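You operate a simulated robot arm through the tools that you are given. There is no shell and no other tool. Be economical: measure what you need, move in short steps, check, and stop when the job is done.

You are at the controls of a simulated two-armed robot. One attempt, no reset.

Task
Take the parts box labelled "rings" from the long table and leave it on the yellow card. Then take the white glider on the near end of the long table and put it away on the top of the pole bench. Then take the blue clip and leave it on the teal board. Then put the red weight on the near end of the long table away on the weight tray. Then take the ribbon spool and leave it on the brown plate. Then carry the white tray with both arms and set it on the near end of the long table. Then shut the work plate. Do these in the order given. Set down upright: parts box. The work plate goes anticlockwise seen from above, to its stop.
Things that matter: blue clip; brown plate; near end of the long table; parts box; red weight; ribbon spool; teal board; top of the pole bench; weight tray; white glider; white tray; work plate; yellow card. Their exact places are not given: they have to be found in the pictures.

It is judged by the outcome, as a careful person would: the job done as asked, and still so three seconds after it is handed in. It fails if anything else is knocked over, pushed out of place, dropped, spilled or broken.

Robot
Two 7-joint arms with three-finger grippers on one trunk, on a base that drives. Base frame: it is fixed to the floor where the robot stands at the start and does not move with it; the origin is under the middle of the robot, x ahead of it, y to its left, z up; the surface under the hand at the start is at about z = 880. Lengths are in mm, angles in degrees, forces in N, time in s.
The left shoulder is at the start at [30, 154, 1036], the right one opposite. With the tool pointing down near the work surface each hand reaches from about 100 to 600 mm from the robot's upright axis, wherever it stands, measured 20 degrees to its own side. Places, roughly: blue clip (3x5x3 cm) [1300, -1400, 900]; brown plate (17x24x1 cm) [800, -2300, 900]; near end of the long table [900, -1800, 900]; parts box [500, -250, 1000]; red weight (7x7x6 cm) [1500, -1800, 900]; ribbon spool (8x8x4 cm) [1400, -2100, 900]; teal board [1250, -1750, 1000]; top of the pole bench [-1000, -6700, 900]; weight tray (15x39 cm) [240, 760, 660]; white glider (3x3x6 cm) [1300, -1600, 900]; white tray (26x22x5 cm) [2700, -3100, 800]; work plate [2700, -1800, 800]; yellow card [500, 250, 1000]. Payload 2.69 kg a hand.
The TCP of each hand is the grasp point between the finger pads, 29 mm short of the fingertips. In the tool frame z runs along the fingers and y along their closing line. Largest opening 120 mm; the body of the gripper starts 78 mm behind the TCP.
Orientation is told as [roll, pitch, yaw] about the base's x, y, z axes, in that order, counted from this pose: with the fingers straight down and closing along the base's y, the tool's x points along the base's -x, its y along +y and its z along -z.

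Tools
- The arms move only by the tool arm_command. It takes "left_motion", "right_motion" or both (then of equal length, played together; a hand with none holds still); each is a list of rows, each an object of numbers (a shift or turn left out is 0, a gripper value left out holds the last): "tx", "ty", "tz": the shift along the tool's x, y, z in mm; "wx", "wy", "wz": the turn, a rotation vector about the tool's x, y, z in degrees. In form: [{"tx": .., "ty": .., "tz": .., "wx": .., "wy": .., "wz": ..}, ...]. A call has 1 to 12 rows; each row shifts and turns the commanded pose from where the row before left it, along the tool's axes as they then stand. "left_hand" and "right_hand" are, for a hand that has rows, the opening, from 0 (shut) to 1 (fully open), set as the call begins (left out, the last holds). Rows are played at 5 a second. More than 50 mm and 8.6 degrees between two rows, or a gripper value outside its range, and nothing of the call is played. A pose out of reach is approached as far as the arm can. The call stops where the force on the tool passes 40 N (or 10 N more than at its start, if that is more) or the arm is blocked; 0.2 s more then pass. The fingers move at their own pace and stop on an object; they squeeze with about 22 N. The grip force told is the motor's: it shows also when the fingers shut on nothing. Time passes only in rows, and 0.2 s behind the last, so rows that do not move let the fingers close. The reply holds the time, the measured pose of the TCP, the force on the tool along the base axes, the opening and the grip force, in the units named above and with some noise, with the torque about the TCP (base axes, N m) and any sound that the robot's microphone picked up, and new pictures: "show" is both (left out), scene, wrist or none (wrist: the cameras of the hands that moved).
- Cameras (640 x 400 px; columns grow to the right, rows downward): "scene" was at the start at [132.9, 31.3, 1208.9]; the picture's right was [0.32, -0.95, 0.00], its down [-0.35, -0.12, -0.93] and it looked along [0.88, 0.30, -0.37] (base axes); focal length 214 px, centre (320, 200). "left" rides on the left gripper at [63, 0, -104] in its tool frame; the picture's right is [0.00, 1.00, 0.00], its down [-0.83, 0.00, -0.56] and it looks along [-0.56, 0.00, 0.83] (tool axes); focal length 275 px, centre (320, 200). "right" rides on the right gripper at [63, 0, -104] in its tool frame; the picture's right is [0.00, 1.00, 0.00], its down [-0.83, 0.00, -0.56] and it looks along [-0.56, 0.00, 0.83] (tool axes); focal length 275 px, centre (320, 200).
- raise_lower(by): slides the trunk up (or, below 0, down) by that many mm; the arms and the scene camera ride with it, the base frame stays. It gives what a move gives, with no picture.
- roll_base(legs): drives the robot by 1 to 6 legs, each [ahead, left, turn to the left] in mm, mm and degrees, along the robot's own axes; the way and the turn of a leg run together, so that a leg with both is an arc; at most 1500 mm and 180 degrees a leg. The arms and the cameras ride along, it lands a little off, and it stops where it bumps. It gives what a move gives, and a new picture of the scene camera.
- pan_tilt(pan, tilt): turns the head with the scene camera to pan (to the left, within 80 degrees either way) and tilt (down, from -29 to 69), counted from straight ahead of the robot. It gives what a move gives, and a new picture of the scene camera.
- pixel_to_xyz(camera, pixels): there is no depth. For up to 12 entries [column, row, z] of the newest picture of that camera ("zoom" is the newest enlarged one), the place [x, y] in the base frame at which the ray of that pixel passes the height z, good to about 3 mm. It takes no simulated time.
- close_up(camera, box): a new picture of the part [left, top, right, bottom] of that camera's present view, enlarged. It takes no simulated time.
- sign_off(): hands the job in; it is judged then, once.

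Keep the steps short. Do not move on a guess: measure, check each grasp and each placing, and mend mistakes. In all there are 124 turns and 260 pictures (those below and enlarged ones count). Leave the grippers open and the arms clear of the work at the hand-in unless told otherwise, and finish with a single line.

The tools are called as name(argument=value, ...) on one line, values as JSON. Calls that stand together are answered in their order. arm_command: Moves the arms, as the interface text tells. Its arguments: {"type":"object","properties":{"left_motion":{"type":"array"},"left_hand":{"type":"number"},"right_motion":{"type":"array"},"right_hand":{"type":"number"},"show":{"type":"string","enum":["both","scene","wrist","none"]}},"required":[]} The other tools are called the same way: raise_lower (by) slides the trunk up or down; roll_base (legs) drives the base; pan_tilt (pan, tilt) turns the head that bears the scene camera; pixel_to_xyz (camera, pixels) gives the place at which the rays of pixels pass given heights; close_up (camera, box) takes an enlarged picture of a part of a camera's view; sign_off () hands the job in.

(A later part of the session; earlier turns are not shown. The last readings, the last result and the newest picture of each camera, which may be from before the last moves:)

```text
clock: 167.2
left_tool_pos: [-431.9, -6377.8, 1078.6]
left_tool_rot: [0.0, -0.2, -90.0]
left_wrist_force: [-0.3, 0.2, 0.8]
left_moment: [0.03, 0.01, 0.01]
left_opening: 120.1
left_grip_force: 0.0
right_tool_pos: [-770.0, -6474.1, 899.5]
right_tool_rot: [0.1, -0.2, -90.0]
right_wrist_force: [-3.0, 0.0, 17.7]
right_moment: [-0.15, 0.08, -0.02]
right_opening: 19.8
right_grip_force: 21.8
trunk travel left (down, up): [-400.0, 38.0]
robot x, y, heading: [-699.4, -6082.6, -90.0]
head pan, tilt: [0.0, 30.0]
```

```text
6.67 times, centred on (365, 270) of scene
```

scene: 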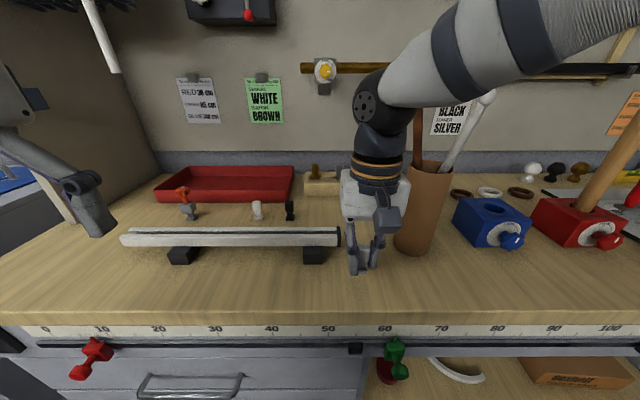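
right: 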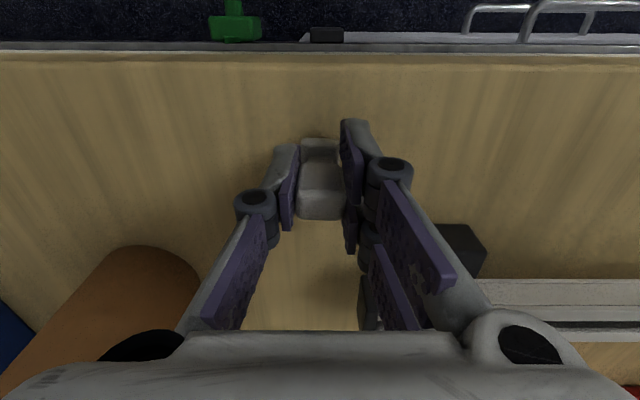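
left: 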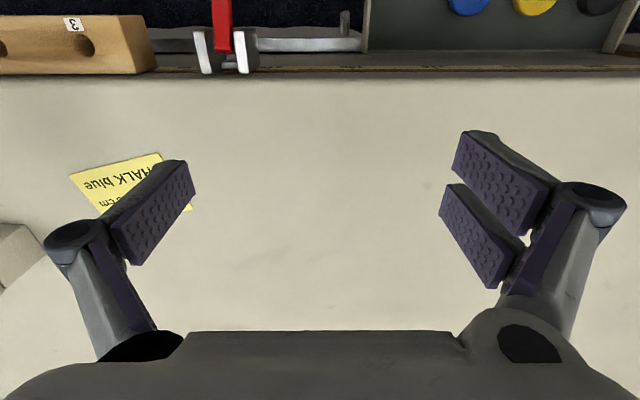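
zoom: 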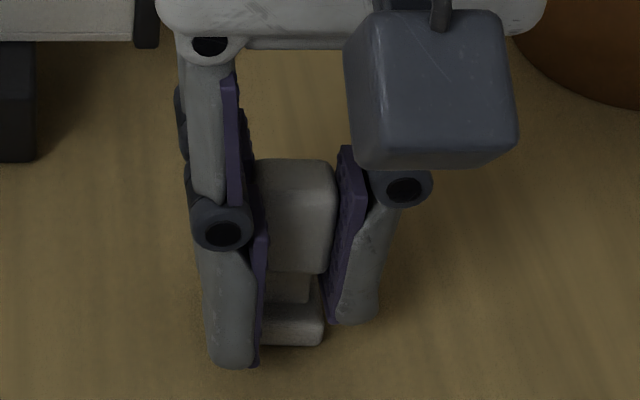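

Contact at TCP z ≈ 902 (bench top ≈ 860). Ease up 2 mm, open, then rise straight.

arm_command(right_motion=[{"tz": -2}, {}], show="none")

arm_command(right_motion=[{}, {}, {"tz": -30}, {"tz": -40}, {"tz": -50}, {"tz": -45}, {}], right_hand=0.5)

```text
clock: 167.8
left_tool_pos: [-431.0, -6378.4, 1077.4]
left_tool_rot: [0.0, -0.2, -89.9]
left_wrist_force: [-0.6, 0.1, 0.3]
left_moment: [0.01, 0.05, -0.02]
left_opening: 120.0
left_grip_force: 0.1
right_tool_pos: [-769.3, -6474.8, 900.4]
right_tool_rot: [0.0, 0.1, -90.0]
right_wrist_force: [-0.1, -1.3, 2.9]
right_moment: [-0.08, 0.03, -0.03]
right_opening: 19.5
right_grip_force: 22.0
trunk travel left (down, up): [-400.0, 38.0]
robot x, y, heading: [-699.2, -6085.3, -90.3]
head pan, tilt: [0.0, 30.0]
```

```text
clock: 169.4
left_tool_pos: [-431.2, -6378.4, 1077.0]
left_tool_rot: [0.0, 0.0, -89.9]
left_wrist_force: [-0.1, 0.3, 0.3]
left_moment: [0.01, -0.02, -0.03]
left_opening: 120.1
left_grip_force: 0.0
right_tool_pos: [-769.7, -6473.6, 1065.7]
right_tool_rot: [0.0, 0.0, -89.9]
right_wrist_force: [-0.9, 0.8, -0.8]
right_moment: [0.02, 0.03, 0.0]
right_opening: 60.0
right_grip_force: 0.1
trunk travel left (down, up): [-400.0, 38.0]
robot x, y, heading: [-696.4, -6085.4, -90.0]
head pan, tilt: [0.0, 30.0]
```

scene: 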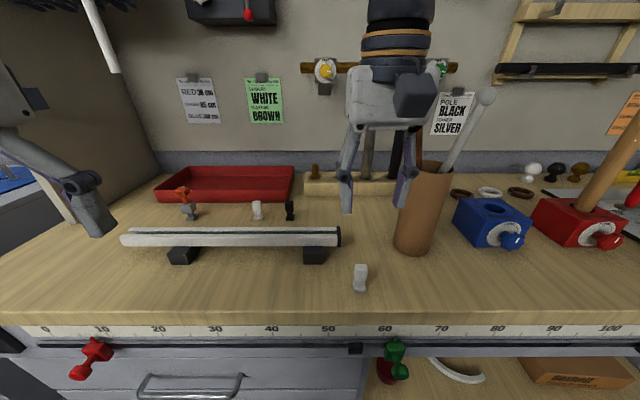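
right: 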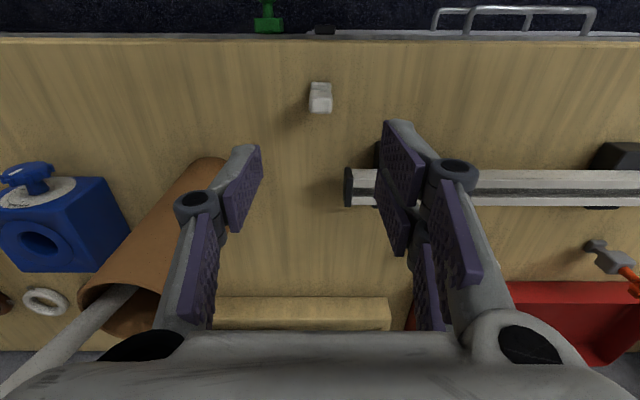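

Glider stands on the bench top. Retract the hand and drive back the known way.

arm_command(right_motion=[{"tx": 45}, {"tx": 45}, {"tx": 20}], show="none")

roll_base(legs=[[-1200, 0, 0], [-1170, 0, 0], [0, 0, -90]])

```text
clock: 170.2
left_tool_pos: [-431.4, -6378.7, 1076.9]
left_tool_rot: [0.0, 0.0, -90.1]
left_wrist_force: [0.5, 0.2, 0.1]
left_moment: [0.01, 0.04, 0.04]
left_opening: 120.1
left_grip_force: 0.1
right_tool_pos: [-771.1, -6363.7, 1062.9]
right_tool_rot: [0.0, -0.1, -90.0]
right_wrist_force: [-0.4, -0.3, -0.1]
right_moment: [0.06, 0.01, 0.01]
right_opening: 59.8
right_grip_force: 0.0
trunk travel left (down, up): [-400.0, 38.0]
robot x, y, heading: [-700.1, -6083.8, -89.8]
head pan, tilt: [0.0, 30.0]
```

```text
clock: 185.9
left_tool_pos: [-1032.1, -3943.5, 1077.8]
left_tool_rot: [0.0, -0.1, 178.0]
left_wrist_force: [0.2, -0.7, 0.6]
left_moment: [0.01, 0.0, -0.01]
left_opening: 120.1
left_grip_force: 0.1
right_tool_pos: [-1004.2, -3603.5, 1063.2]
right_tool_rot: [0.0, -0.1, 178.1]
right_wrist_force: [-0.3, 0.3, 0.4]
right_moment: [0.02, -0.01, 0.0]
right_opening: 59.8
right_grip_force: 0.0
trunk travel left (down, up): [-400.0, 38.0]
robot x, y, heading: [-727.3, -3686.0, 177.9]
head pan, tilt: [0.0, 30.0]
```

scene: 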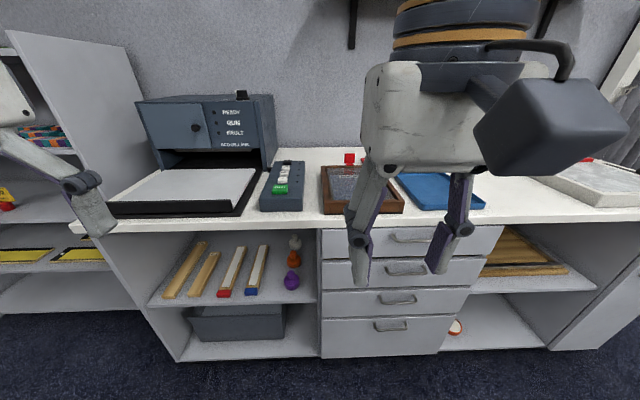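

roll_base(legs=[[0, 40, 2.1], [-1330, 0, 0], [-1330, 0, 0]])

```text
clock: 199.3
left_tool_pos: [1614.5, -3973.1, 1077.8]
left_tool_rot: [0.0, -0.1, -179.7]
left_wrist_force: [0.3, -0.1, 0.4]
left_moment: [0.02, 0.01, 0.0]
left_opening: 120.3
left_grip_force: 0.1
right_tool_pos: [1629.3, -3633.3, 1062.5]
right_tool_rot: [-0.1, -0.1, -179.6]
right_wrist_force: [0.9, -0.3, -0.2]
right_moment: [-0.02, 0.05, 0.0]
right_opening: 60.1
right_grip_force: 0.0
trunk travel left (down, up): [-400.0, 38.0]
robot x, y, heading: [1907.6, -3702.9, -179.8]
head pan, tilt: [0.0, 30.0]
```

scene: 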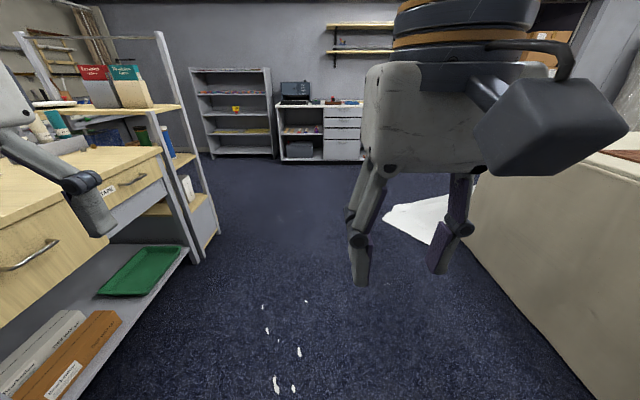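

roll_base(legs=[[-20, 0, -0.2], [0, -1050, 0], [0, -1050, 0]])

pan_tilt(pan=0, tilt=69)

```text
clock: 216.1
left_tool_pos: [1659.2, -1848.7, 1077.6]
left_tool_rot: [-0.1, -0.1, 177.4]
left_wrist_force: [0.2, -0.4, 0.4]
left_moment: [-0.04, 0.0, 0.02]
left_opening: 119.8
left_grip_force: 0.1
right_tool_pos: [1689.1, -1509.1, 1063.2]
right_tool_rot: [0.0, 0.0, 177.7]
right_wrist_force: [0.3, -0.5, -0.5]
right_moment: [0.0, -0.02, -0.02]
right_opening: 60.1
right_grip_force: 0.0
trunk travel left (down, up): [-400.0, 38.0]
robot x, y, heading: [1966.3, -1596.8, 177.4]
head pan, tilt: [0.0, 30.0]
```

scene: 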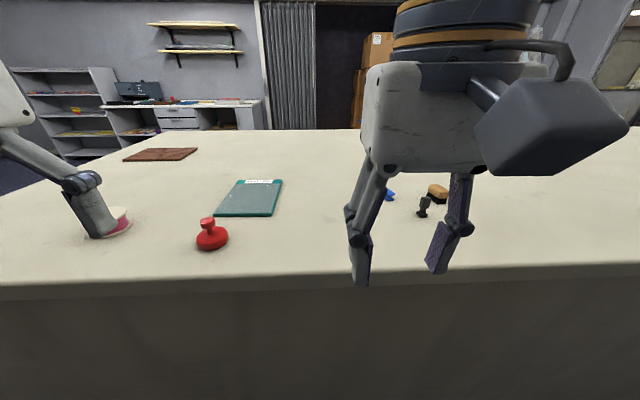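

```text
clock: 217.2
left_tool_pos: [1658.6, -1848.1, 1077.7]
left_tool_rot: [-0.1, -0.1, 177.4]
left_wrist_force: [-0.2, 0.5, -0.5]
left_moment: [-0.02, 0.03, -0.01]
left_opening: 119.9
left_grip_force: 0.0
right_tool_pos: [1689.0, -1510.2, 1062.1]
right_tool_rot: [0.1, 0.2, 177.3]
right_wrist_force: [0.3, 0.1, -0.3]
right_moment: [-0.03, 0.01, 0.02]
right_opening: 59.8
right_grip_force: 0.0
trunk travel left (down, up): [-400.0, 38.0]
robot x, y, heading: [1967.9, -1596.4, 177.2]
head pan, tilt: [0.0, 68.8]
```

scene: 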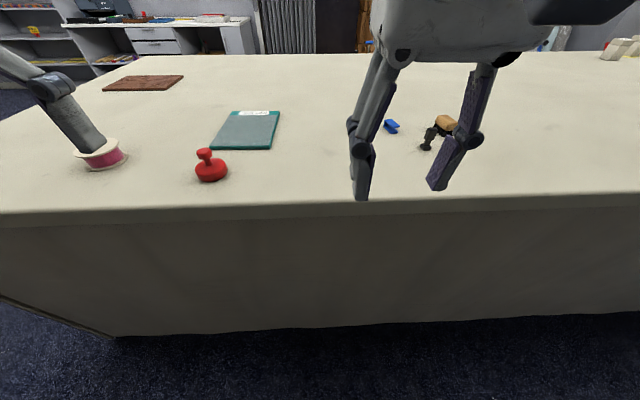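

close_up(camera="scene", box=[0, 0, 640, 400])

```text
1.00 times, centred on (320, 200) of scene (not enlarged: the box is as wide or as high as the picture)
```

zoom: 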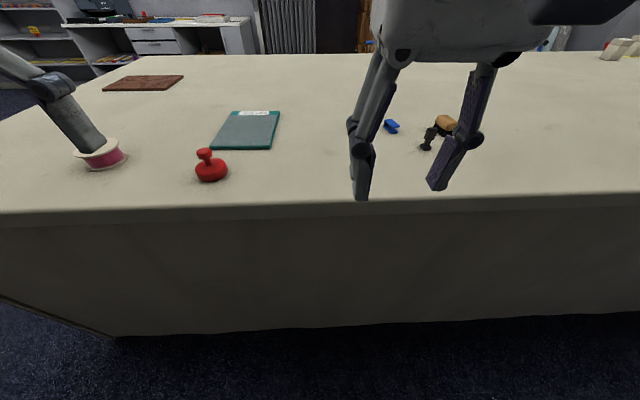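

pixel_to_xyz(camera="scene", pixels=[[300, 205, 880], [391, 133, 880], [210, 180, 880], [115, 335, 0], [560, 322, 0], [212, 150, 886], [270, 150, 886], [280, 112, 886]])

pan_tilt(pan=0, tilt=65)

```text
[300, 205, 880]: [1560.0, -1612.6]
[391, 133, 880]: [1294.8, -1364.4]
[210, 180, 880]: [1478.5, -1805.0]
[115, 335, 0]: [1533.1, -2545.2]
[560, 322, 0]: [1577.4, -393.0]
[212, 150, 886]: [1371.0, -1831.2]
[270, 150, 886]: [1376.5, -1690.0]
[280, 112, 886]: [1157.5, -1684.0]
```

```text
clock: 217.8
left_tool_pos: [1659.1, -1848.6, 1077.0]
left_tool_rot: [0.0, -0.1, 177.4]
left_wrist_force: [0.3, 0.4, 0.1]
left_moment: [0.01, 0.0, 0.03]
left_opening: 120.0
left_grip_force: 0.0
right_tool_pos: [1689.3, -1508.9, 1062.4]
right_tool_rot: [-0.1, 0.2, 177.3]
right_wrist_force: [0.8, 0.0, 0.0]
right_moment: [-0.01, -0.01, -0.01]
right_opening: 60.1
right_grip_force: 0.0
trunk travel left (down, up): [-400.0, 38.0]
robot x, y, heading: [1968.2, -1596.3, 177.6]
head pan, tilt: [0.0, 65.0]
```

scene: 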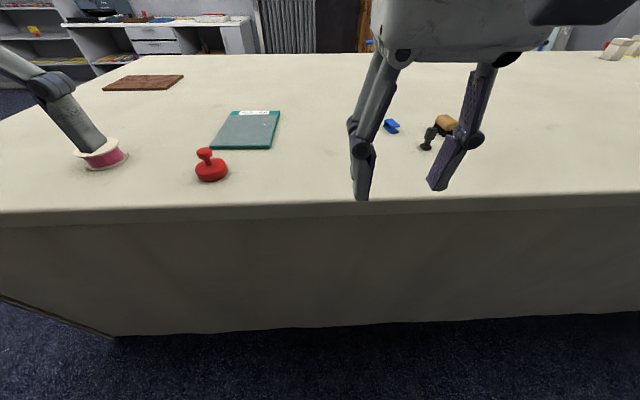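

Clip at about (1288,−1363). Square up and close in to x≈1845.

roll_base(legs=[[0, 0, 2.5], [120, -20, 0]])

```text
clock: 219.4
left_tool_pos: [1552.0, -1840.6, 1078.0]
left_tool_rot: [0.0, -0.1, 179.9]
left_wrist_force: [0.0, 0.4, -0.8]
left_moment: [-0.03, -0.05, -0.01]
left_opening: 119.8
left_grip_force: 0.2
right_tool_pos: [1566.6, -1500.5, 1061.4]
right_tool_rot: [0.0, 0.2, 179.8]
right_wrist_force: [-0.7, -0.3, 0.2]
right_moment: [0.01, -0.04, 0.01]
right_opening: 59.8
right_grip_force: 0.1
trunk travel left (down, up): [-400.0, 38.0]
robot x, y, heading: [1848.5, -1573.7, 179.9]
head pan, tilt: [0.0, 65.0]
```

scene: 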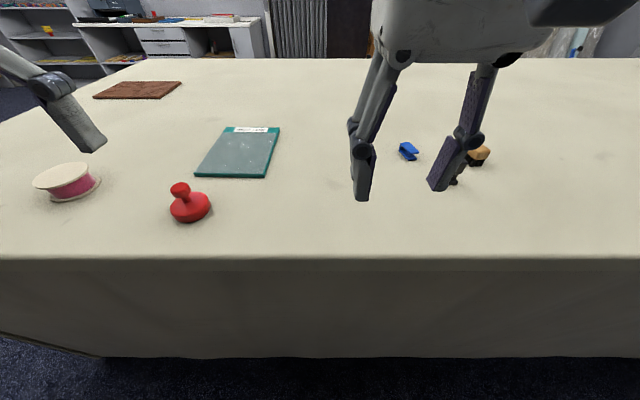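

arm_command(right_motion=[{"tx": -35, "ty": -19, "tz": 8}, {"tx": -35, "ty": -19, "tz": 8}, {"tx": -35, "ty": -19, "tz": 8}, {"tx": -35, "ty": -19, "tz": 8}, {"tx": -35, "ty": -19, "tz": 8}, {"tx": -35, "ty": -19, "tz": 8}, {"tx": -35, "ty": -19, "tz": 12}, {"wz": -6}, {"wz": -6}, {}], right_hand=0.6, show="wrist")

```text
clock: 221.7
left_tool_pos: [1553.4, -1841.0, 1076.9]
left_tool_rot: [0.0, -0.2, 179.8]
left_wrist_force: [0.2, 0.1, 0.3]
left_moment: [-0.02, 0.02, -0.03]
left_opening: 119.8
left_grip_force: 0.0
right_tool_pos: [1321.8, -1368.3, 1002.2]
right_tool_rot: [-0.2, 0.2, -168.1]
right_wrist_force: [-0.4, 0.2, 0.1]
right_moment: [0.06, 0.02, 0.02]
right_opening: 72.0
right_grip_force: 0.1
trunk travel left (down, up): [-400.0, 38.0]
robot x, y, heading: [1845.6, -1577.9, 179.9]
head pan, tilt: [0.0, 65.0]
```

right: 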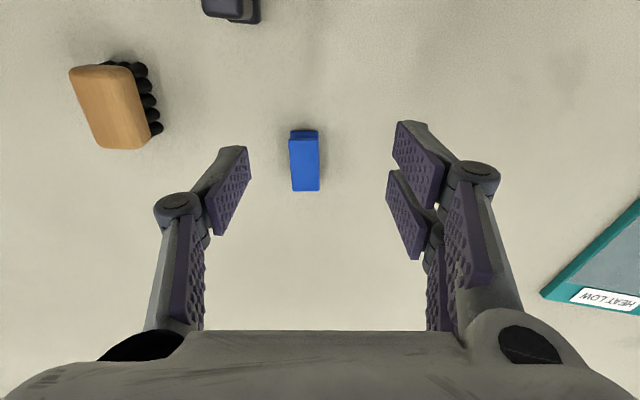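

close_up(camera="right", box=[265, 115, 345, 205])

pixel_to_xyz(camera="right", pixels=[[305, 163, 905], [290, 138, 905], [317, 138, 905], [291, 190, 905], [320, 190, 905], [290, 130, 885], [318, 130, 885]])

```text
4.44 times, centred on (305, 160) of right
```

zoom: 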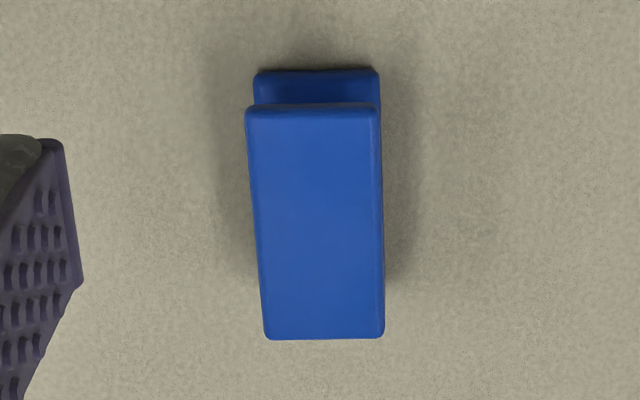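

```text
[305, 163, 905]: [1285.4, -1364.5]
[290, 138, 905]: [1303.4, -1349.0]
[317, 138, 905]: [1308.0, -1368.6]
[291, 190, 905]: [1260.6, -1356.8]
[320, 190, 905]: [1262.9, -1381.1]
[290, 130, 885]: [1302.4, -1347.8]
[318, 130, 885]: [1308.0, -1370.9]
```

arm_command(right_motion=[{"tz": 45}, {"tx": -36.3, "ty": -11.8}, {}], right_hand=0.6, show="wrist")

```text
clock: 222.4
left_tool_pos: [1553.9, -1841.3, 1078.3]
left_tool_rot: [0.0, -0.1, 179.9]
left_wrist_force: [-1.1, 0.4, -0.1]
left_moment: [0.03, 0.01, 0.0]
left_opening: 120.1
left_grip_force: 0.0
right_tool_pos: [1287.2, -1363.5, 956.8]
right_tool_rot: [-0.1, 0.1, -168.2]
right_wrist_force: [0.0, 0.3, 0.1]
right_moment: [-0.02, 0.02, 0.01]
right_opening: 71.9
right_grip_force: 0.1
trunk travel left (down, up): [-400.0, 38.0]
robot x, y, heading: [1851.1, -1572.8, 179.8]
head pan, tilt: [0.0, 65.0]
```

right: 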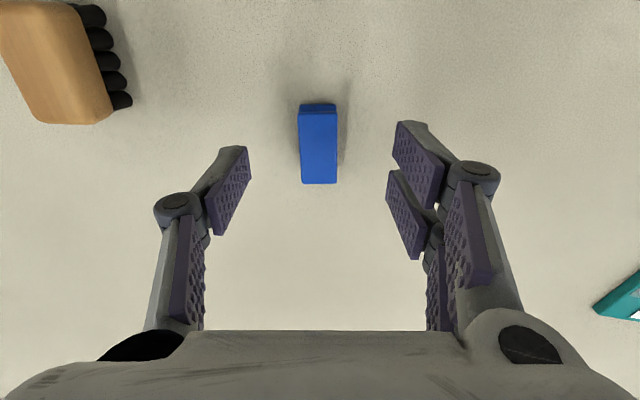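

Aligned. Lower to z≈911 and close.

arm_command(right_motion=[{"tx": -3, "tz": 25}, {"tz": 20}, {}], right_hand=0.6, show="none")

arm_command(right_motion=[{}, {}, {}], right_hand=0, show="wrist")

```text
clock: 223.2
left_tool_pos: [1553.4, -1841.5, 1077.5]
left_tool_rot: [-0.1, -0.2, 179.9]
left_wrist_force: [0.2, -0.4, -0.6]
left_moment: [0.02, -0.02, -0.02]
left_opening: 120.1
left_grip_force: 0.1
right_tool_pos: [1283.6, -1364.1, 912.6]
right_tool_rot: [-0.1, 0.2, -168.2]
right_wrist_force: [-0.4, 0.0, -0.9]
right_moment: [0.01, 0.01, 0.01]
right_opening: 72.1
right_grip_force: 0.1
trunk travel left (down, up): [-400.0, 38.0]
robot x, y, heading: [1848.5, -1572.6, 180.1]
head pan, tilt: [0.0, 65.0]
```

```text
clock: 224.1
left_tool_pos: [1552.7, -1841.6, 1077.7]
left_tool_rot: [-0.2, -0.2, 179.9]
left_wrist_force: [0.0, -0.3, -0.2]
left_moment: [0.03, -0.01, 0.01]
left_opening: 120.1
left_grip_force: 0.0
right_tool_pos: [1282.9, -1363.7, 913.0]
right_tool_rot: [-0.2, 0.3, -168.2]
right_wrist_force: [0.3, -0.2, -0.9]
right_moment: [-0.02, 0.01, 0.03]
right_opening: 22.3
right_grip_force: 21.8
trunk travel left (down, up): [-400.0, 38.0]
robot x, y, heading: [1848.9, -1575.9, 180.0]
head pan, tilt: [0.0, 65.0]
```

right: 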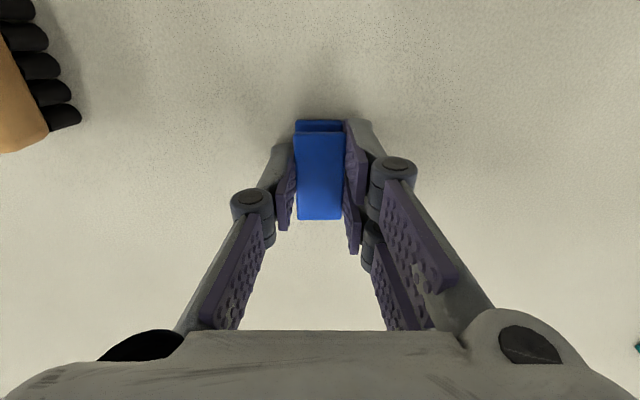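

arm_command(right_motion=[{"tz": -20}, {"tz": -40}, {"tz": -40, "tx": 20}, {"tx": 45}, {"tx": 45}, {"tz": -20}, {}], show="none")

roll_base(legs=[[0, 210, 0]])

```text
clock: 225.7
left_tool_pos: [1553.2, -1842.6, 1076.8]
left_tool_rot: [0.1, -0.2, 179.9]
left_wrist_force: [-0.5, -0.2, 0.6]
left_moment: [0.0, -0.02, -0.03]
left_opening: 120.0
left_grip_force: 0.0
right_tool_pos: [1390.0, -1341.8, 1029.8]
right_tool_rot: [0.0, 0.2, -168.1]
right_wrist_force: [-0.3, -0.2, -0.1]
right_moment: [0.0, 0.02, 0.0]
right_opening: 22.3
right_grip_force: 21.7
trunk travel left (down, up): [-400.0, 38.0]
robot x, y, heading: [1849.5, -1577.8, 180.1]
head pan, tilt: [0.0, 65.0]
```

```text
clock: 227.9
left_tool_pos: [1549.4, -2051.4, 1077.5]
left_tool_rot: [-0.1, -0.2, 179.6]
left_wrist_force: [0.3, 0.1, 0.2]
left_moment: [0.04, 0.01, 0.0]
left_opening: 119.8
left_grip_force: 0.0
right_tool_pos: [1389.1, -1550.5, 1030.0]
right_tool_rot: [-0.1, 0.3, -168.4]
right_wrist_force: [0.1, -0.2, -0.1]
right_moment: [0.01, -0.03, 0.0]
right_opening: 22.1
right_grip_force: 22.0
trunk travel left (down, up): [-400.0, 38.0]
robot x, y, heading: [1849.9, -1787.7, 179.5]
head pan, tilt: [0.0, 65.0]
```

scene: 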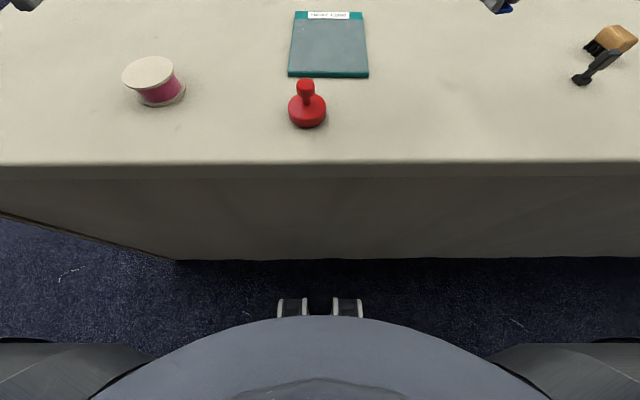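

pixel_to_xyz(camera="scene", pixels=[[320, 258, 0], [320, 300, 0], [320, 316, 150], [289, 76, 888], [368, 77, 888], [361, 16, 888], [296, 12, 888], [155, 101, 880], [308, 122, 880], [305, 84, 935], [148, 72, 920]])

```text
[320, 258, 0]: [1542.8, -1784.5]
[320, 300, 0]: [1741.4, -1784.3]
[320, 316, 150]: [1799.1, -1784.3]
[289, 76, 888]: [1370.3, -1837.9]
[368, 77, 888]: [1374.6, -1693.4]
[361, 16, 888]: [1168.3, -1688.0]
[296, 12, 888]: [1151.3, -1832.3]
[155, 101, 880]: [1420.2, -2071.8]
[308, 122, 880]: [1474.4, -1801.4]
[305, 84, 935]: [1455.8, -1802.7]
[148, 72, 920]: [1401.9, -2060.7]
```

Base front has 200 mm of spare clearance to the table, so I can close in 90 mm more.

roll_base(legs=[[90, 0, 0.5]])

pan_tilt(pan=0, tilt=45)

```text
clock: 229.0
left_tool_pos: [1500.1, -2051.7, 1077.4]
left_tool_rot: [0.0, -0.1, 179.9]
left_wrist_force: [1.0, -0.9, 0.9]
left_moment: [-0.01, 0.07, 0.0]
left_opening: 120.0
left_grip_force: 0.0
right_tool_pos: [1338.7, -1550.8, 1029.9]
right_tool_rot: [0.0, 0.3, -168.3]
right_wrist_force: [1.9, -0.6, 0.5]
right_moment: [0.0, 0.08, 0.02]
right_opening: 22.5
right_grip_force: 21.9
trunk travel left (down, up): [-400.0, 38.0]
robot x, y, heading: [1796.5, -1786.2, 179.9]
head pan, tilt: [0.0, 65.0]
stopped in leg 1: the robot was blocked; the commanded pose is now the measured one
```

scene: 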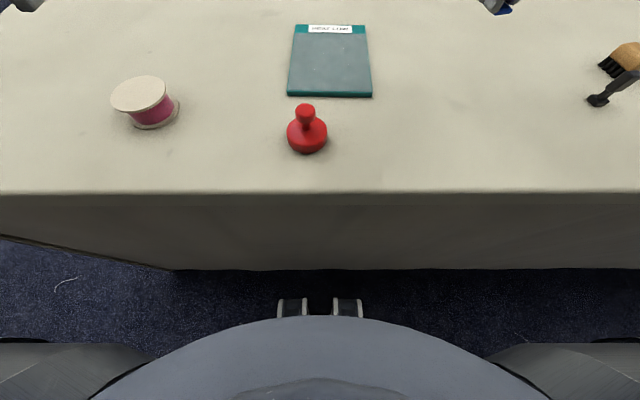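

```text
clock: 229.8
left_tool_pos: [1498.3, -2051.6, 1076.3]
left_tool_rot: [-0.1, -0.1, 180.0]
left_wrist_force: [0.4, -0.4, 0.7]
left_moment: [-0.02, 0.02, -0.03]
left_opening: 120.1
left_grip_force: 0.0
right_tool_pos: [1337.3, -1552.3, 1029.2]
right_tool_rot: [0.0, 0.4, -168.3]
right_wrist_force: [0.4, 0.8, 0.1]
right_moment: [-0.03, 0.01, 0.03]
right_opening: 22.1
right_grip_force: 22.0
trunk travel left (down, up): [-400.0, 38.0]
robot x, y, heading: [1797.5, -1785.5, 180.0]
head pan, tilt: [0.0, 45.0]
```

scene: 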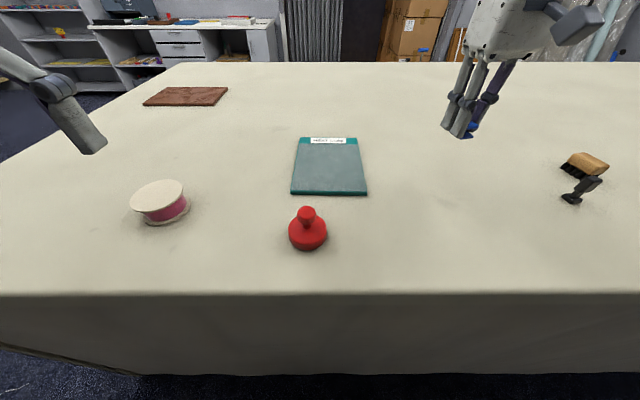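

The base touched at x≈1797, so that's the limit. Now move the clip over the teal board.

roll_base(legs=[[-15, 0, 0]])

arm_command(right_motion=[{"tx": -20, "ty": 39}, {"tx": -20, "ty": 39}, {"tx": -20, "ty": 39}, {"tx": -20, "ty": 39}, {"tx": -20, "ty": 39}, {"tz": 45}, {"tz": 45}, {}])

```text
clock: 230.6
left_tool_pos: [1513.3, -2051.4, 1077.7]
left_tool_rot: [0.0, 0.0, 180.0]
left_wrist_force: [0.5, 0.0, -0.6]
left_moment: [-0.02, 0.04, 0.0]
left_opening: 120.0
left_grip_force: 0.1
right_tool_pos: [1352.3, -1551.8, 1027.7]
right_tool_rot: [-0.1, 0.2, -168.3]
right_wrist_force: [-0.1, 0.0, 0.3]
right_moment: [-0.02, 0.05, -0.01]
right_opening: 22.1
right_grip_force: 21.7
trunk travel left (down, up): [-400.0, 38.0]
robot x, y, heading: [1809.9, -1785.4, 179.8]
head pan, tilt: [0.0, 45.0]
```

scene: 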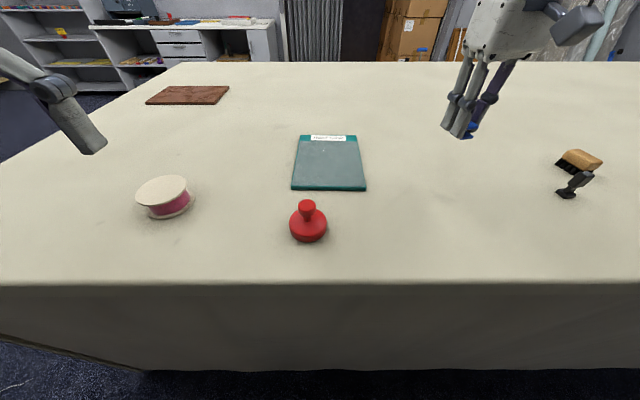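

```text
clock: 232.4
left_tool_pos: [1514.0, -2051.7, 1077.7]
left_tool_rot: [0.1, 0.0, 179.8]
left_wrist_force: [-0.2, 1.2, 0.1]
left_moment: [0.0, -0.02, 0.02]
left_opening: 120.0
left_grip_force: 0.0
right_tool_pos: [1298.9, -1760.4, 936.7]
right_tool_rot: [0.1, 0.3, -168.4]
right_wrist_force: [-0.7, 0.2, 0.7]
right_moment: [-0.01, -0.05, 0.01]
right_opening: 22.1
right_grip_force: 21.9
right hand out of reach, approached as far as the arm can: row 5
trunk travel left (down, up): [-400.0, 38.0]
robot x, y, heading: [1807.5, -1787.8, 179.8]
head pan, tilt: [0.0, 45.0]
```

scene: 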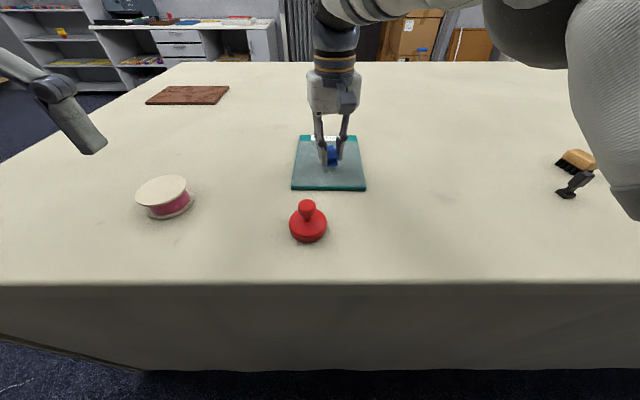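
right: 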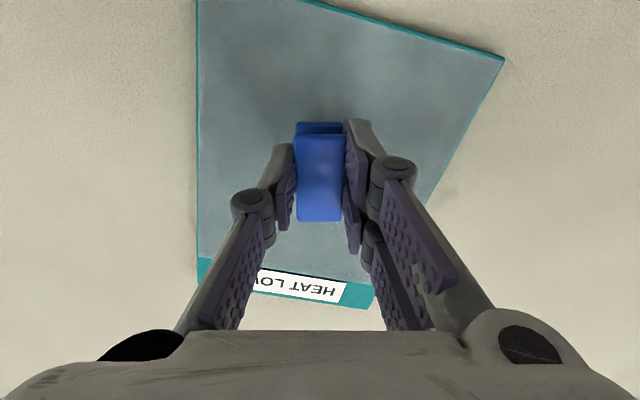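

Clip is over the middle of the board. Lower to contact.

arm_command(right_motion=[{"tz": 7}, {"tz": 3}, {"tz": 2}, {}], show="none")

arm_command(right_motion=[{"tz": 1.5}, {"tz": 1.5}, {}], show="none")

```text
clock: 233.4
left_tool_pos: [1512.7, -2050.8, 1076.1]
left_tool_rot: [0.0, 0.1, 179.9]
left_wrist_force: [0.2, 0.1, 0.0]
left_moment: [0.01, 0.0, 0.0]
left_opening: 119.9
left_grip_force: 0.1
right_tool_pos: [1298.1, -1760.1, 923.7]
right_tool_rot: [0.0, 0.4, -168.3]
right_wrist_force: [1.0, -1.0, 0.4]
right_moment: [0.03, 0.02, 0.0]
right_opening: 22.4
right_grip_force: 22.0
trunk travel left (down, up): [-400.0, 38.0]
robot x, y, heading: [1812.4, -1783.7, 179.7]
head pan, tilt: [0.0, 45.0]
```

```text
clock: 234.2
left_tool_pos: [1513.2, -2052.4, 1078.0]
left_tool_rot: [0.0, 0.1, 179.9]
left_wrist_force: [0.5, 0.2, -0.5]
left_moment: [-0.02, 0.0, 0.01]
left_opening: 120.0
left_grip_force: 0.1
right_tool_pos: [1299.0, -1761.4, 922.7]
right_tool_rot: [-0.1, 0.1, -168.2]
right_wrist_force: [-2.8, 0.2, 8.4]
right_moment: [-0.09, 0.09, -0.05]
right_opening: 22.3
right_grip_force: 21.9
trunk travel left (down, up): [-400.0, 38.0]
robot x, y, heading: [1813.9, -1786.3, 179.7]
head pan, tilt: [0.0, 45.0]
```

Contact (8 N). Release and rise.

arm_command(right_motion=[{}, {}, {"tz": -30}, {"tz": -40}, {"tz": -30}, {}], right_hand=0.6, show="both")

```text
clock: 235.6
left_tool_pos: [1513.6, -2050.6, 1077.2]
left_tool_rot: [0.0, 0.0, 180.0]
left_wrist_force: [0.3, -0.8, -0.3]
left_moment: [-0.02, -0.01, 0.03]
left_opening: 119.7
left_grip_force: 0.0
right_tool_pos: [1297.9, -1761.6, 1022.2]
right_tool_rot: [0.0, 0.3, -168.4]
right_wrist_force: [-0.1, 0.4, 0.1]
right_moment: [-0.02, -0.02, 0.0]
right_opening: 71.7
right_grip_force: 0.1
trunk travel left (down, up): [-400.0, 38.0]
robot x, y, heading: [1812.0, -1784.4, 179.6]
head pan, tilt: [0.0, 45.0]
```

scene: 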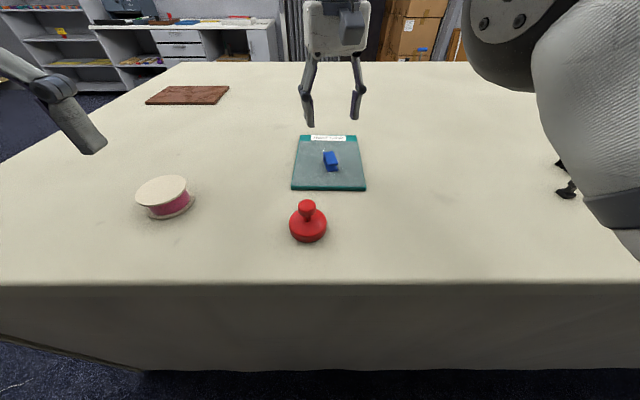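
right: 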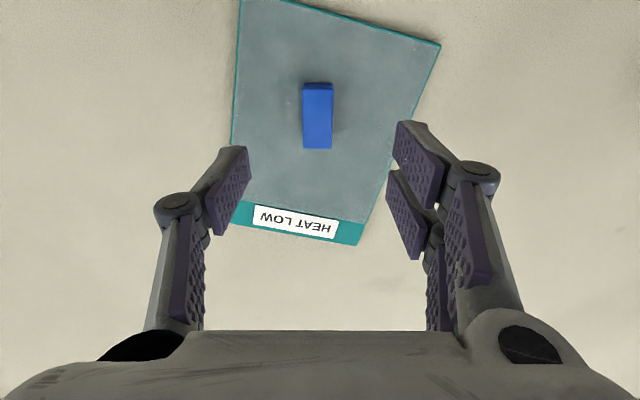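

Clip rests on the teal board. Next the red weight: retract the right hand and bring the left hand above the weight (~(1465,−1803)).

arm_command(right_motion=[{"tx": 38, "ty": -18, "tz": -5}, {"tx": 38, "ty": -18, "tz": -5}, {"tx": 38, "ty": -18, "tz": -5}, {"tx": 38, "ty": -18, "tz": -5}, {"tx": 38, "ty": -18, "tz": -5}, {"tx": 38, "ty": -18, "tz": -5}, {"wz": 6}, {"wz": 6}], left_motion=[{}, {"tx": -8, "ty": -41, "tz": 6}, {"tx": -8, "ty": -41, "tz": 6}, {"tx": -8, "ty": -41, "tz": 6}, {"tx": -8, "ty": -41, "tz": 6}, {"tx": -8, "ty": -41, "tz": 6}, {"tx": -8, "ty": -41, "tz": 6}, {}], left_hand=0.6)

```text
clock: 237.4
left_tool_pos: [1463.0, -1806.0, 1040.3]
left_tool_rot: [-0.1, 0.0, 179.9]
left_wrist_force: [0.3, -0.3, 0.0]
left_moment: [0.02, 0.02, -0.01]
left_opening: 72.1
left_grip_force: 0.1
right_tool_pos: [1502.3, -1609.0, 1052.3]
right_tool_rot: [-0.1, 0.2, 179.7]
right_wrist_force: [0.4, 0.7, 0.4]
right_moment: [0.0, 0.01, -0.02]
right_opening: 72.2
right_grip_force: 0.0
trunk travel left (down, up): [-400.0, 38.0]
robot x, y, heading: [1809.4, -1786.0, 180.0]
head pan, tilt: [0.0, 45.0]
```

scene: 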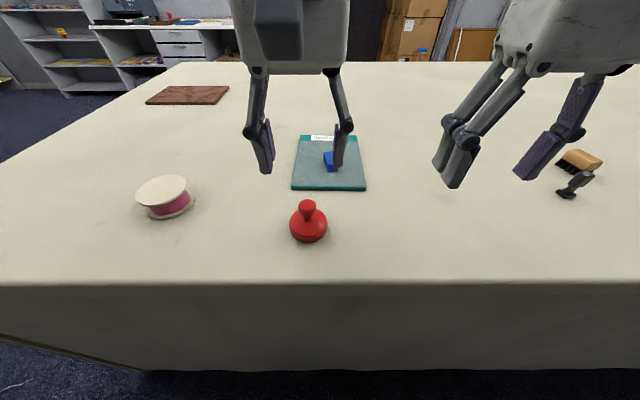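
right: 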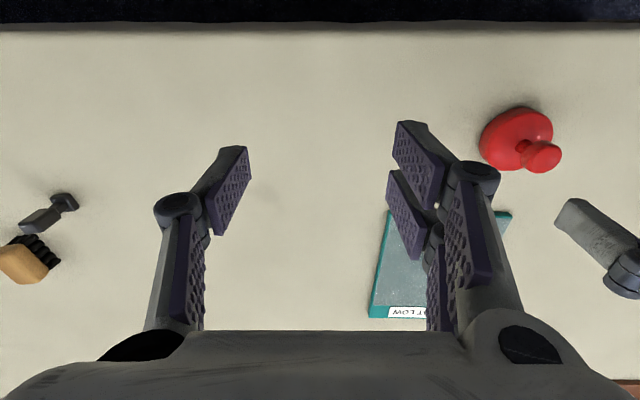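
left: 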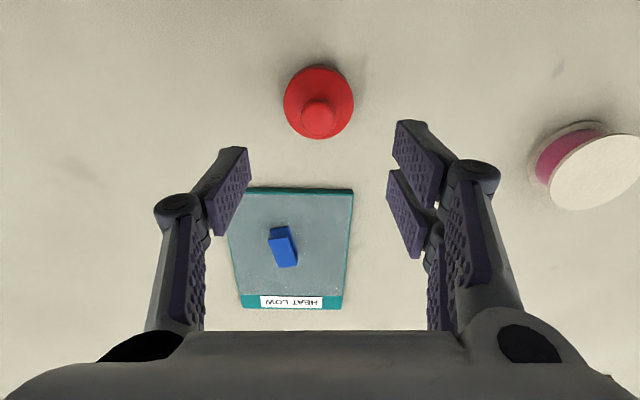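

close_up(camera="left", box=[270, 55, 370, 150])

pixel_to_xyz(camera="left", pixels=[[318, 122, 938], [302, 115, 935], [335, 115, 935], [284, 100, 890], [354, 100, 890], [319, 65, 882], [319, 139, 900]])

close_up(camera="scene", box=[270, 190, 350, 250])

```text
4.21 times, centred on (320, 102) of left
```

zoom: 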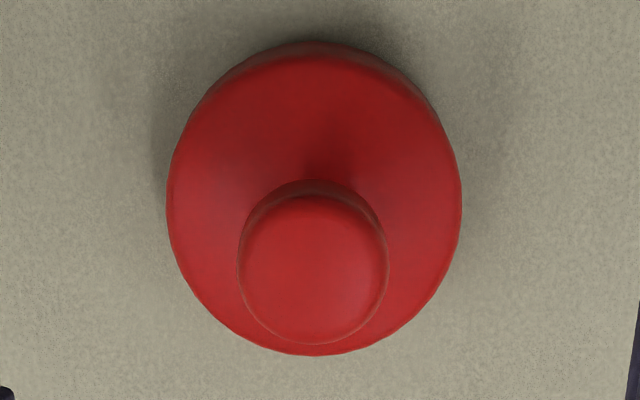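

```text
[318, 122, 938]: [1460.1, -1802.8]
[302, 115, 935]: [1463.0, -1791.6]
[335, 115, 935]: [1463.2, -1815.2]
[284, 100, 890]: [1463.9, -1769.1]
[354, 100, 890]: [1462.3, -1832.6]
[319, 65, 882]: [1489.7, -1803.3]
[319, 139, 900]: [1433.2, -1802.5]
```

```text
6.67 times, centred on (310, 220) of scene
```

zoom: 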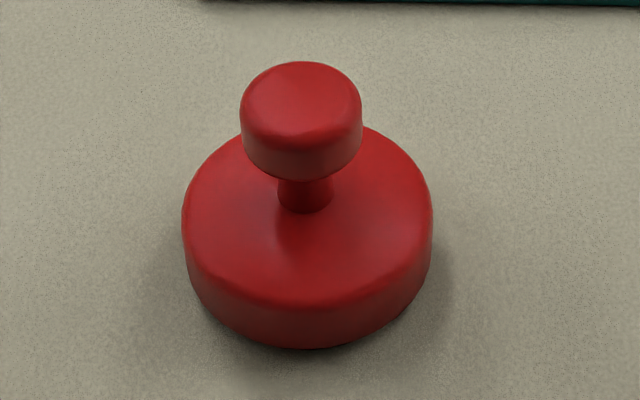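

Knob centre ≈ (1460,−1803), knob 26 mm wide at z≈923–940. Lower the left hand to TCP z 935 and close on the knob.

arm_command(left_motion=[{"tx": -2.5, "ty": -3, "tz": 40}, {"tz": 40}, {"tz": 25}, {}], left_hand=0.6, show="none")

arm_command(left_motion=[{}, {}, {}], left_hand=0)

```text
clock: 238.4
left_tool_pos: [1461.2, -1804.4, 936.8]
left_tool_rot: [0.0, -0.1, 179.9]
left_wrist_force: [-0.3, -0.2, -0.7]
left_moment: [0.01, 0.01, 0.01]
left_opening: 72.0
left_grip_force: 0.2
right_tool_pos: [1501.9, -1609.1, 1051.1]
right_tool_rot: [0.0, 0.3, 179.6]
right_wrist_force: [0.2, 0.0, 0.1]
right_moment: [0.0, 0.03, 0.03]
right_opening: 71.9
right_grip_force: 0.0
trunk travel left (down, up): [-400.0, 38.0]
robot x, y, heading: [1812.8, -1782.6, 179.7]
head pan, tilt: [0.0, 45.0]
```

```text
clock: 239.2
left_tool_pos: [1460.9, -1805.2, 938.6]
left_tool_rot: [0.0, -0.1, 180.0]
left_wrist_force: [-0.4, 3.2, 1.5]
left_moment: [0.05, 0.07, -0.05]
left_opening: 25.9
left_grip_force: 22.1
right_tool_pos: [1500.8, -1608.8, 1050.9]
right_tool_rot: [0.0, 0.5, 179.7]
right_wrist_force: [-0.4, 0.5, -0.3]
right_moment: [0.0, -0.02, 0.01]
right_opening: 72.0
right_grip_force: 0.1
trunk travel left (down, up): [-400.0, 38.0]
robot x, y, heading: [1808.3, -1787.0, 179.8]
head pan, tilt: [0.0, 45.0]
```

scene: 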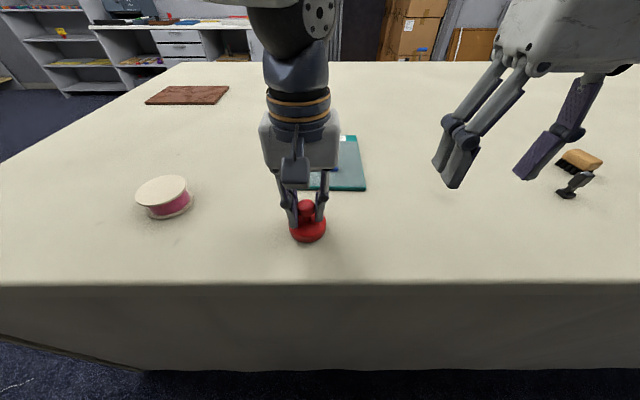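
left: 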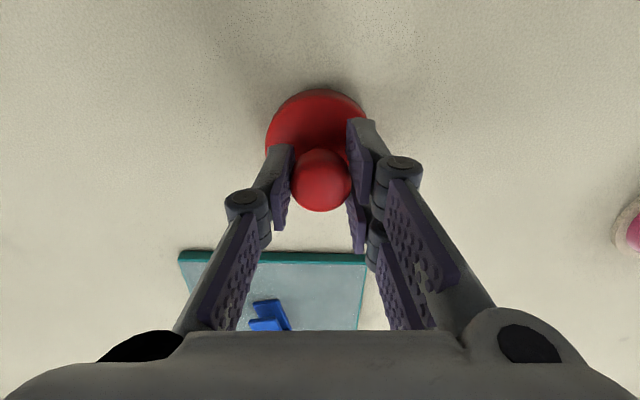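

arm_command(left_motion=[{"tz": -10}, {"tz": -30}, {"tz": -40}, {"tz": -40}, {"tx": 20, "ty": 35}, {"tx": 20, "ty": 35}, {"ty": 35}, {}], show="wrist")

```text
clock: 241.0
left_tool_pos: [1502.2, -1908.3, 1054.2]
left_tool_rot: [0.0, 0.0, 179.9]
left_wrist_force: [-0.2, 0.4, -4.4]
left_moment: [-0.01, -0.02, 0.02]
left_opening: 25.9
left_grip_force: 22.5
right_tool_pos: [1500.5, -1608.4, 1051.0]
right_tool_rot: [0.0, 0.3, 179.7]
right_wrist_force: [-0.9, 0.9, 0.7]
right_moment: [0.0, -0.02, 0.02]
right_opening: 71.9
right_grip_force: 0.0
trunk travel left (down, up): [-400.0, 38.0]
robot x, y, heading: [1811.7, -1789.5, 179.9]
head pan, tilt: [0.0, 45.0]
```

left: 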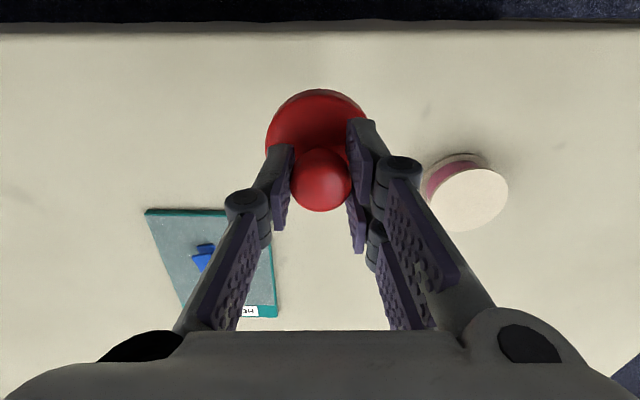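

Held (−4.4 N load). Drive back: out of the aisle, across, then along the first side.

roll_base(legs=[[-120, 0, 0], [0, 1000, 0], [0, 980, 0]])

```text
clock: 257.3
left_tool_pos: [1647.1, -3903.5, 1053.6]
left_tool_rot: [0.0, 0.0, -177.8]
left_wrist_force: [-0.4, 0.7, -4.7]
left_moment: [-0.02, 0.0, 0.01]
left_opening: 25.9
left_grip_force: 22.0
right_tool_pos: [1633.9, -3605.9, 1050.5]
right_tool_rot: [-0.1, 0.2, -178.0]
right_wrist_force: [0.1, 0.2, 0.6]
right_moment: [0.0, -0.03, -0.01]
right_opening: 72.1
right_grip_force: 0.0
trunk travel left (down, up): [-400.0, 38.0]
robot x, y, heading: [1953.2, -3768.7, -178.2]
head pan, tilt: [0.0, 45.0]
```

scene: 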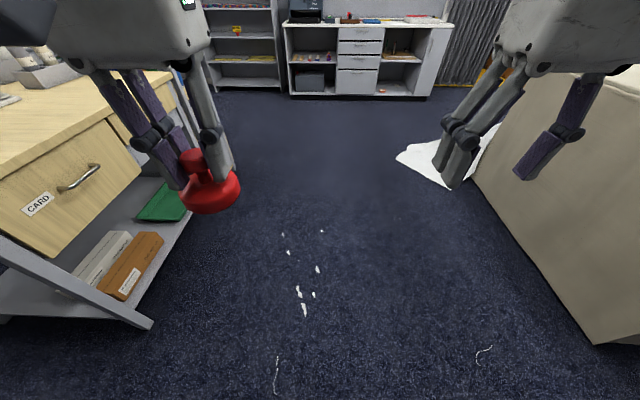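

roll_base(legs=[[0, 0, -1.8], [1350, 0, 0], [1320, 0, 0], [0, 0, -180]])

```text
clock: 278.2
left_tool_pos: [-420.2, -3730.3, 1054.0]
left_tool_rot: [0.0, 0.0, -2.3]
left_wrist_force: [-0.7, 0.8, -4.7]
left_moment: [0.0, 0.0, 0.0]
left_opening: 26.2
left_grip_force: 22.1
right_tool_pos: [-430.1, -4030.2, 1051.3]
right_tool_rot: [-0.2, 0.2, -2.6]
right_wrist_force: [-0.4, 0.4, -0.3]
right_moment: [0.02, 0.0, 0.01]
right_opening: 72.1
right_grip_force: 0.1
trunk travel left (down, up): [-400.0, 38.0]
robot x, y, heading: [-734.9, -3838.6, -2.4]
head pan, tilt: [0.0, 45.0]
```

scene: 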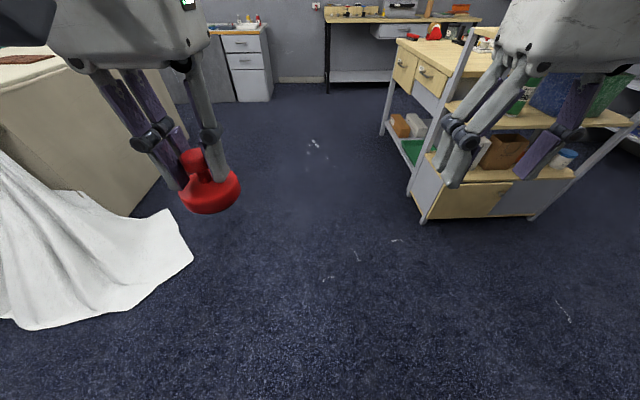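

roll_base(legs=[[-20, 0, 2.4], [0, 1450, 0], [0, 1400, 0]])

```text
clock: 300.2
left_tool_pos: [-428.2, -899.2, 1053.3]
left_tool_rot: [0.0, -0.1, -0.3]
left_wrist_force: [0.6, -0.2, -5.0]
left_moment: [-0.02, 0.01, -0.05]
left_opening: 26.0
left_grip_force: 22.3
right_tool_pos: [-427.1, -1200.7, 1051.2]
right_tool_rot: [-0.1, 0.3, -0.5]
right_wrist_force: [0.2, 0.1, 0.5]
right_moment: [0.04, 0.0, 0.04]
right_opening: 71.9
right_grip_force: 0.1
trunk travel left (down, up): [-400.0, 38.0]
robot x, y, heading: [-738.6, -1021.1, -0.4]
head pan, tilt: [0.0, 45.0]
```

scene: 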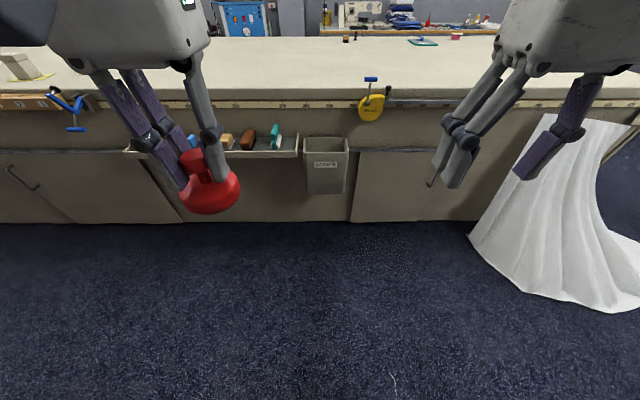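

roll_base(legs=[[0, 1460, 0.4]])

pan_tilt(pan=15, tilt=40)

```text
clock: 311.9
left_tool_pos: [-450.2, 612.2, 1053.4]
left_tool_rot: [0.0, 0.0, 1.9]
left_wrist_force: [0.0, 1.5, -4.1]
left_moment: [-0.01, 0.01, 0.04]
left_opening: 25.9
left_grip_force: 21.9
right_tool_pos: [-437.0, 312.2, 1051.5]
right_tool_rot: [-0.1, 0.2, 1.7]
right_wrist_force: [-0.6, -0.5, 0.8]
right_moment: [0.02, -0.01, 0.02]
right_opening: 72.0
right_grip_force: 0.1
trunk travel left (down, up): [-400.0, 38.0]
robot x, y, heading: [-755.7, 477.7, 1.9]
head pan, tilt: [0.0, 45.0]
```

scene: 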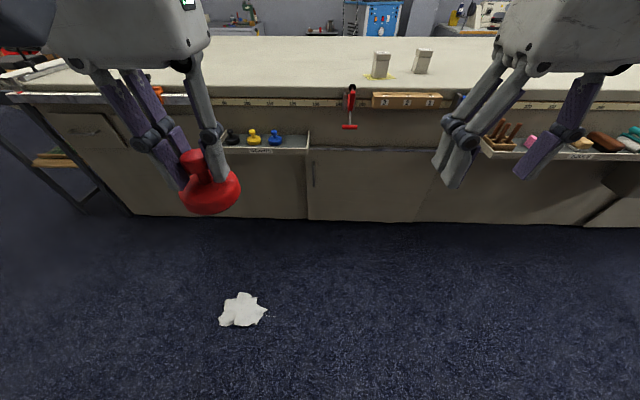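

```text
clock: 312.6
left_tool_pos: [-451.1, 610.6, 1053.5]
left_tool_rot: [0.0, 0.0, 1.7]
left_wrist_force: [-0.4, -0.6, -4.2]
left_moment: [-0.01, 0.01, -0.03]
left_opening: 26.0
left_grip_force: 21.9
right_tool_pos: [-438.0, 312.5, 1051.1]
right_tool_rot: [0.0, 0.3, 1.8]
right_wrist_force: [0.6, 0.0, -0.4]
right_moment: [-0.02, -0.03, 0.0]
right_opening: 72.2
right_grip_force: 0.1
trunk travel left (down, up): [-400.0, 38.0]
robot x, y, heading: [-755.1, 479.4, 1.9]
head pan, tilt: [15.0, 40.0]
```

scene: 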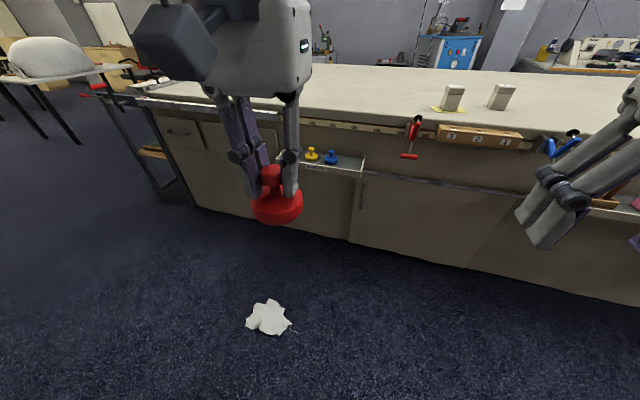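

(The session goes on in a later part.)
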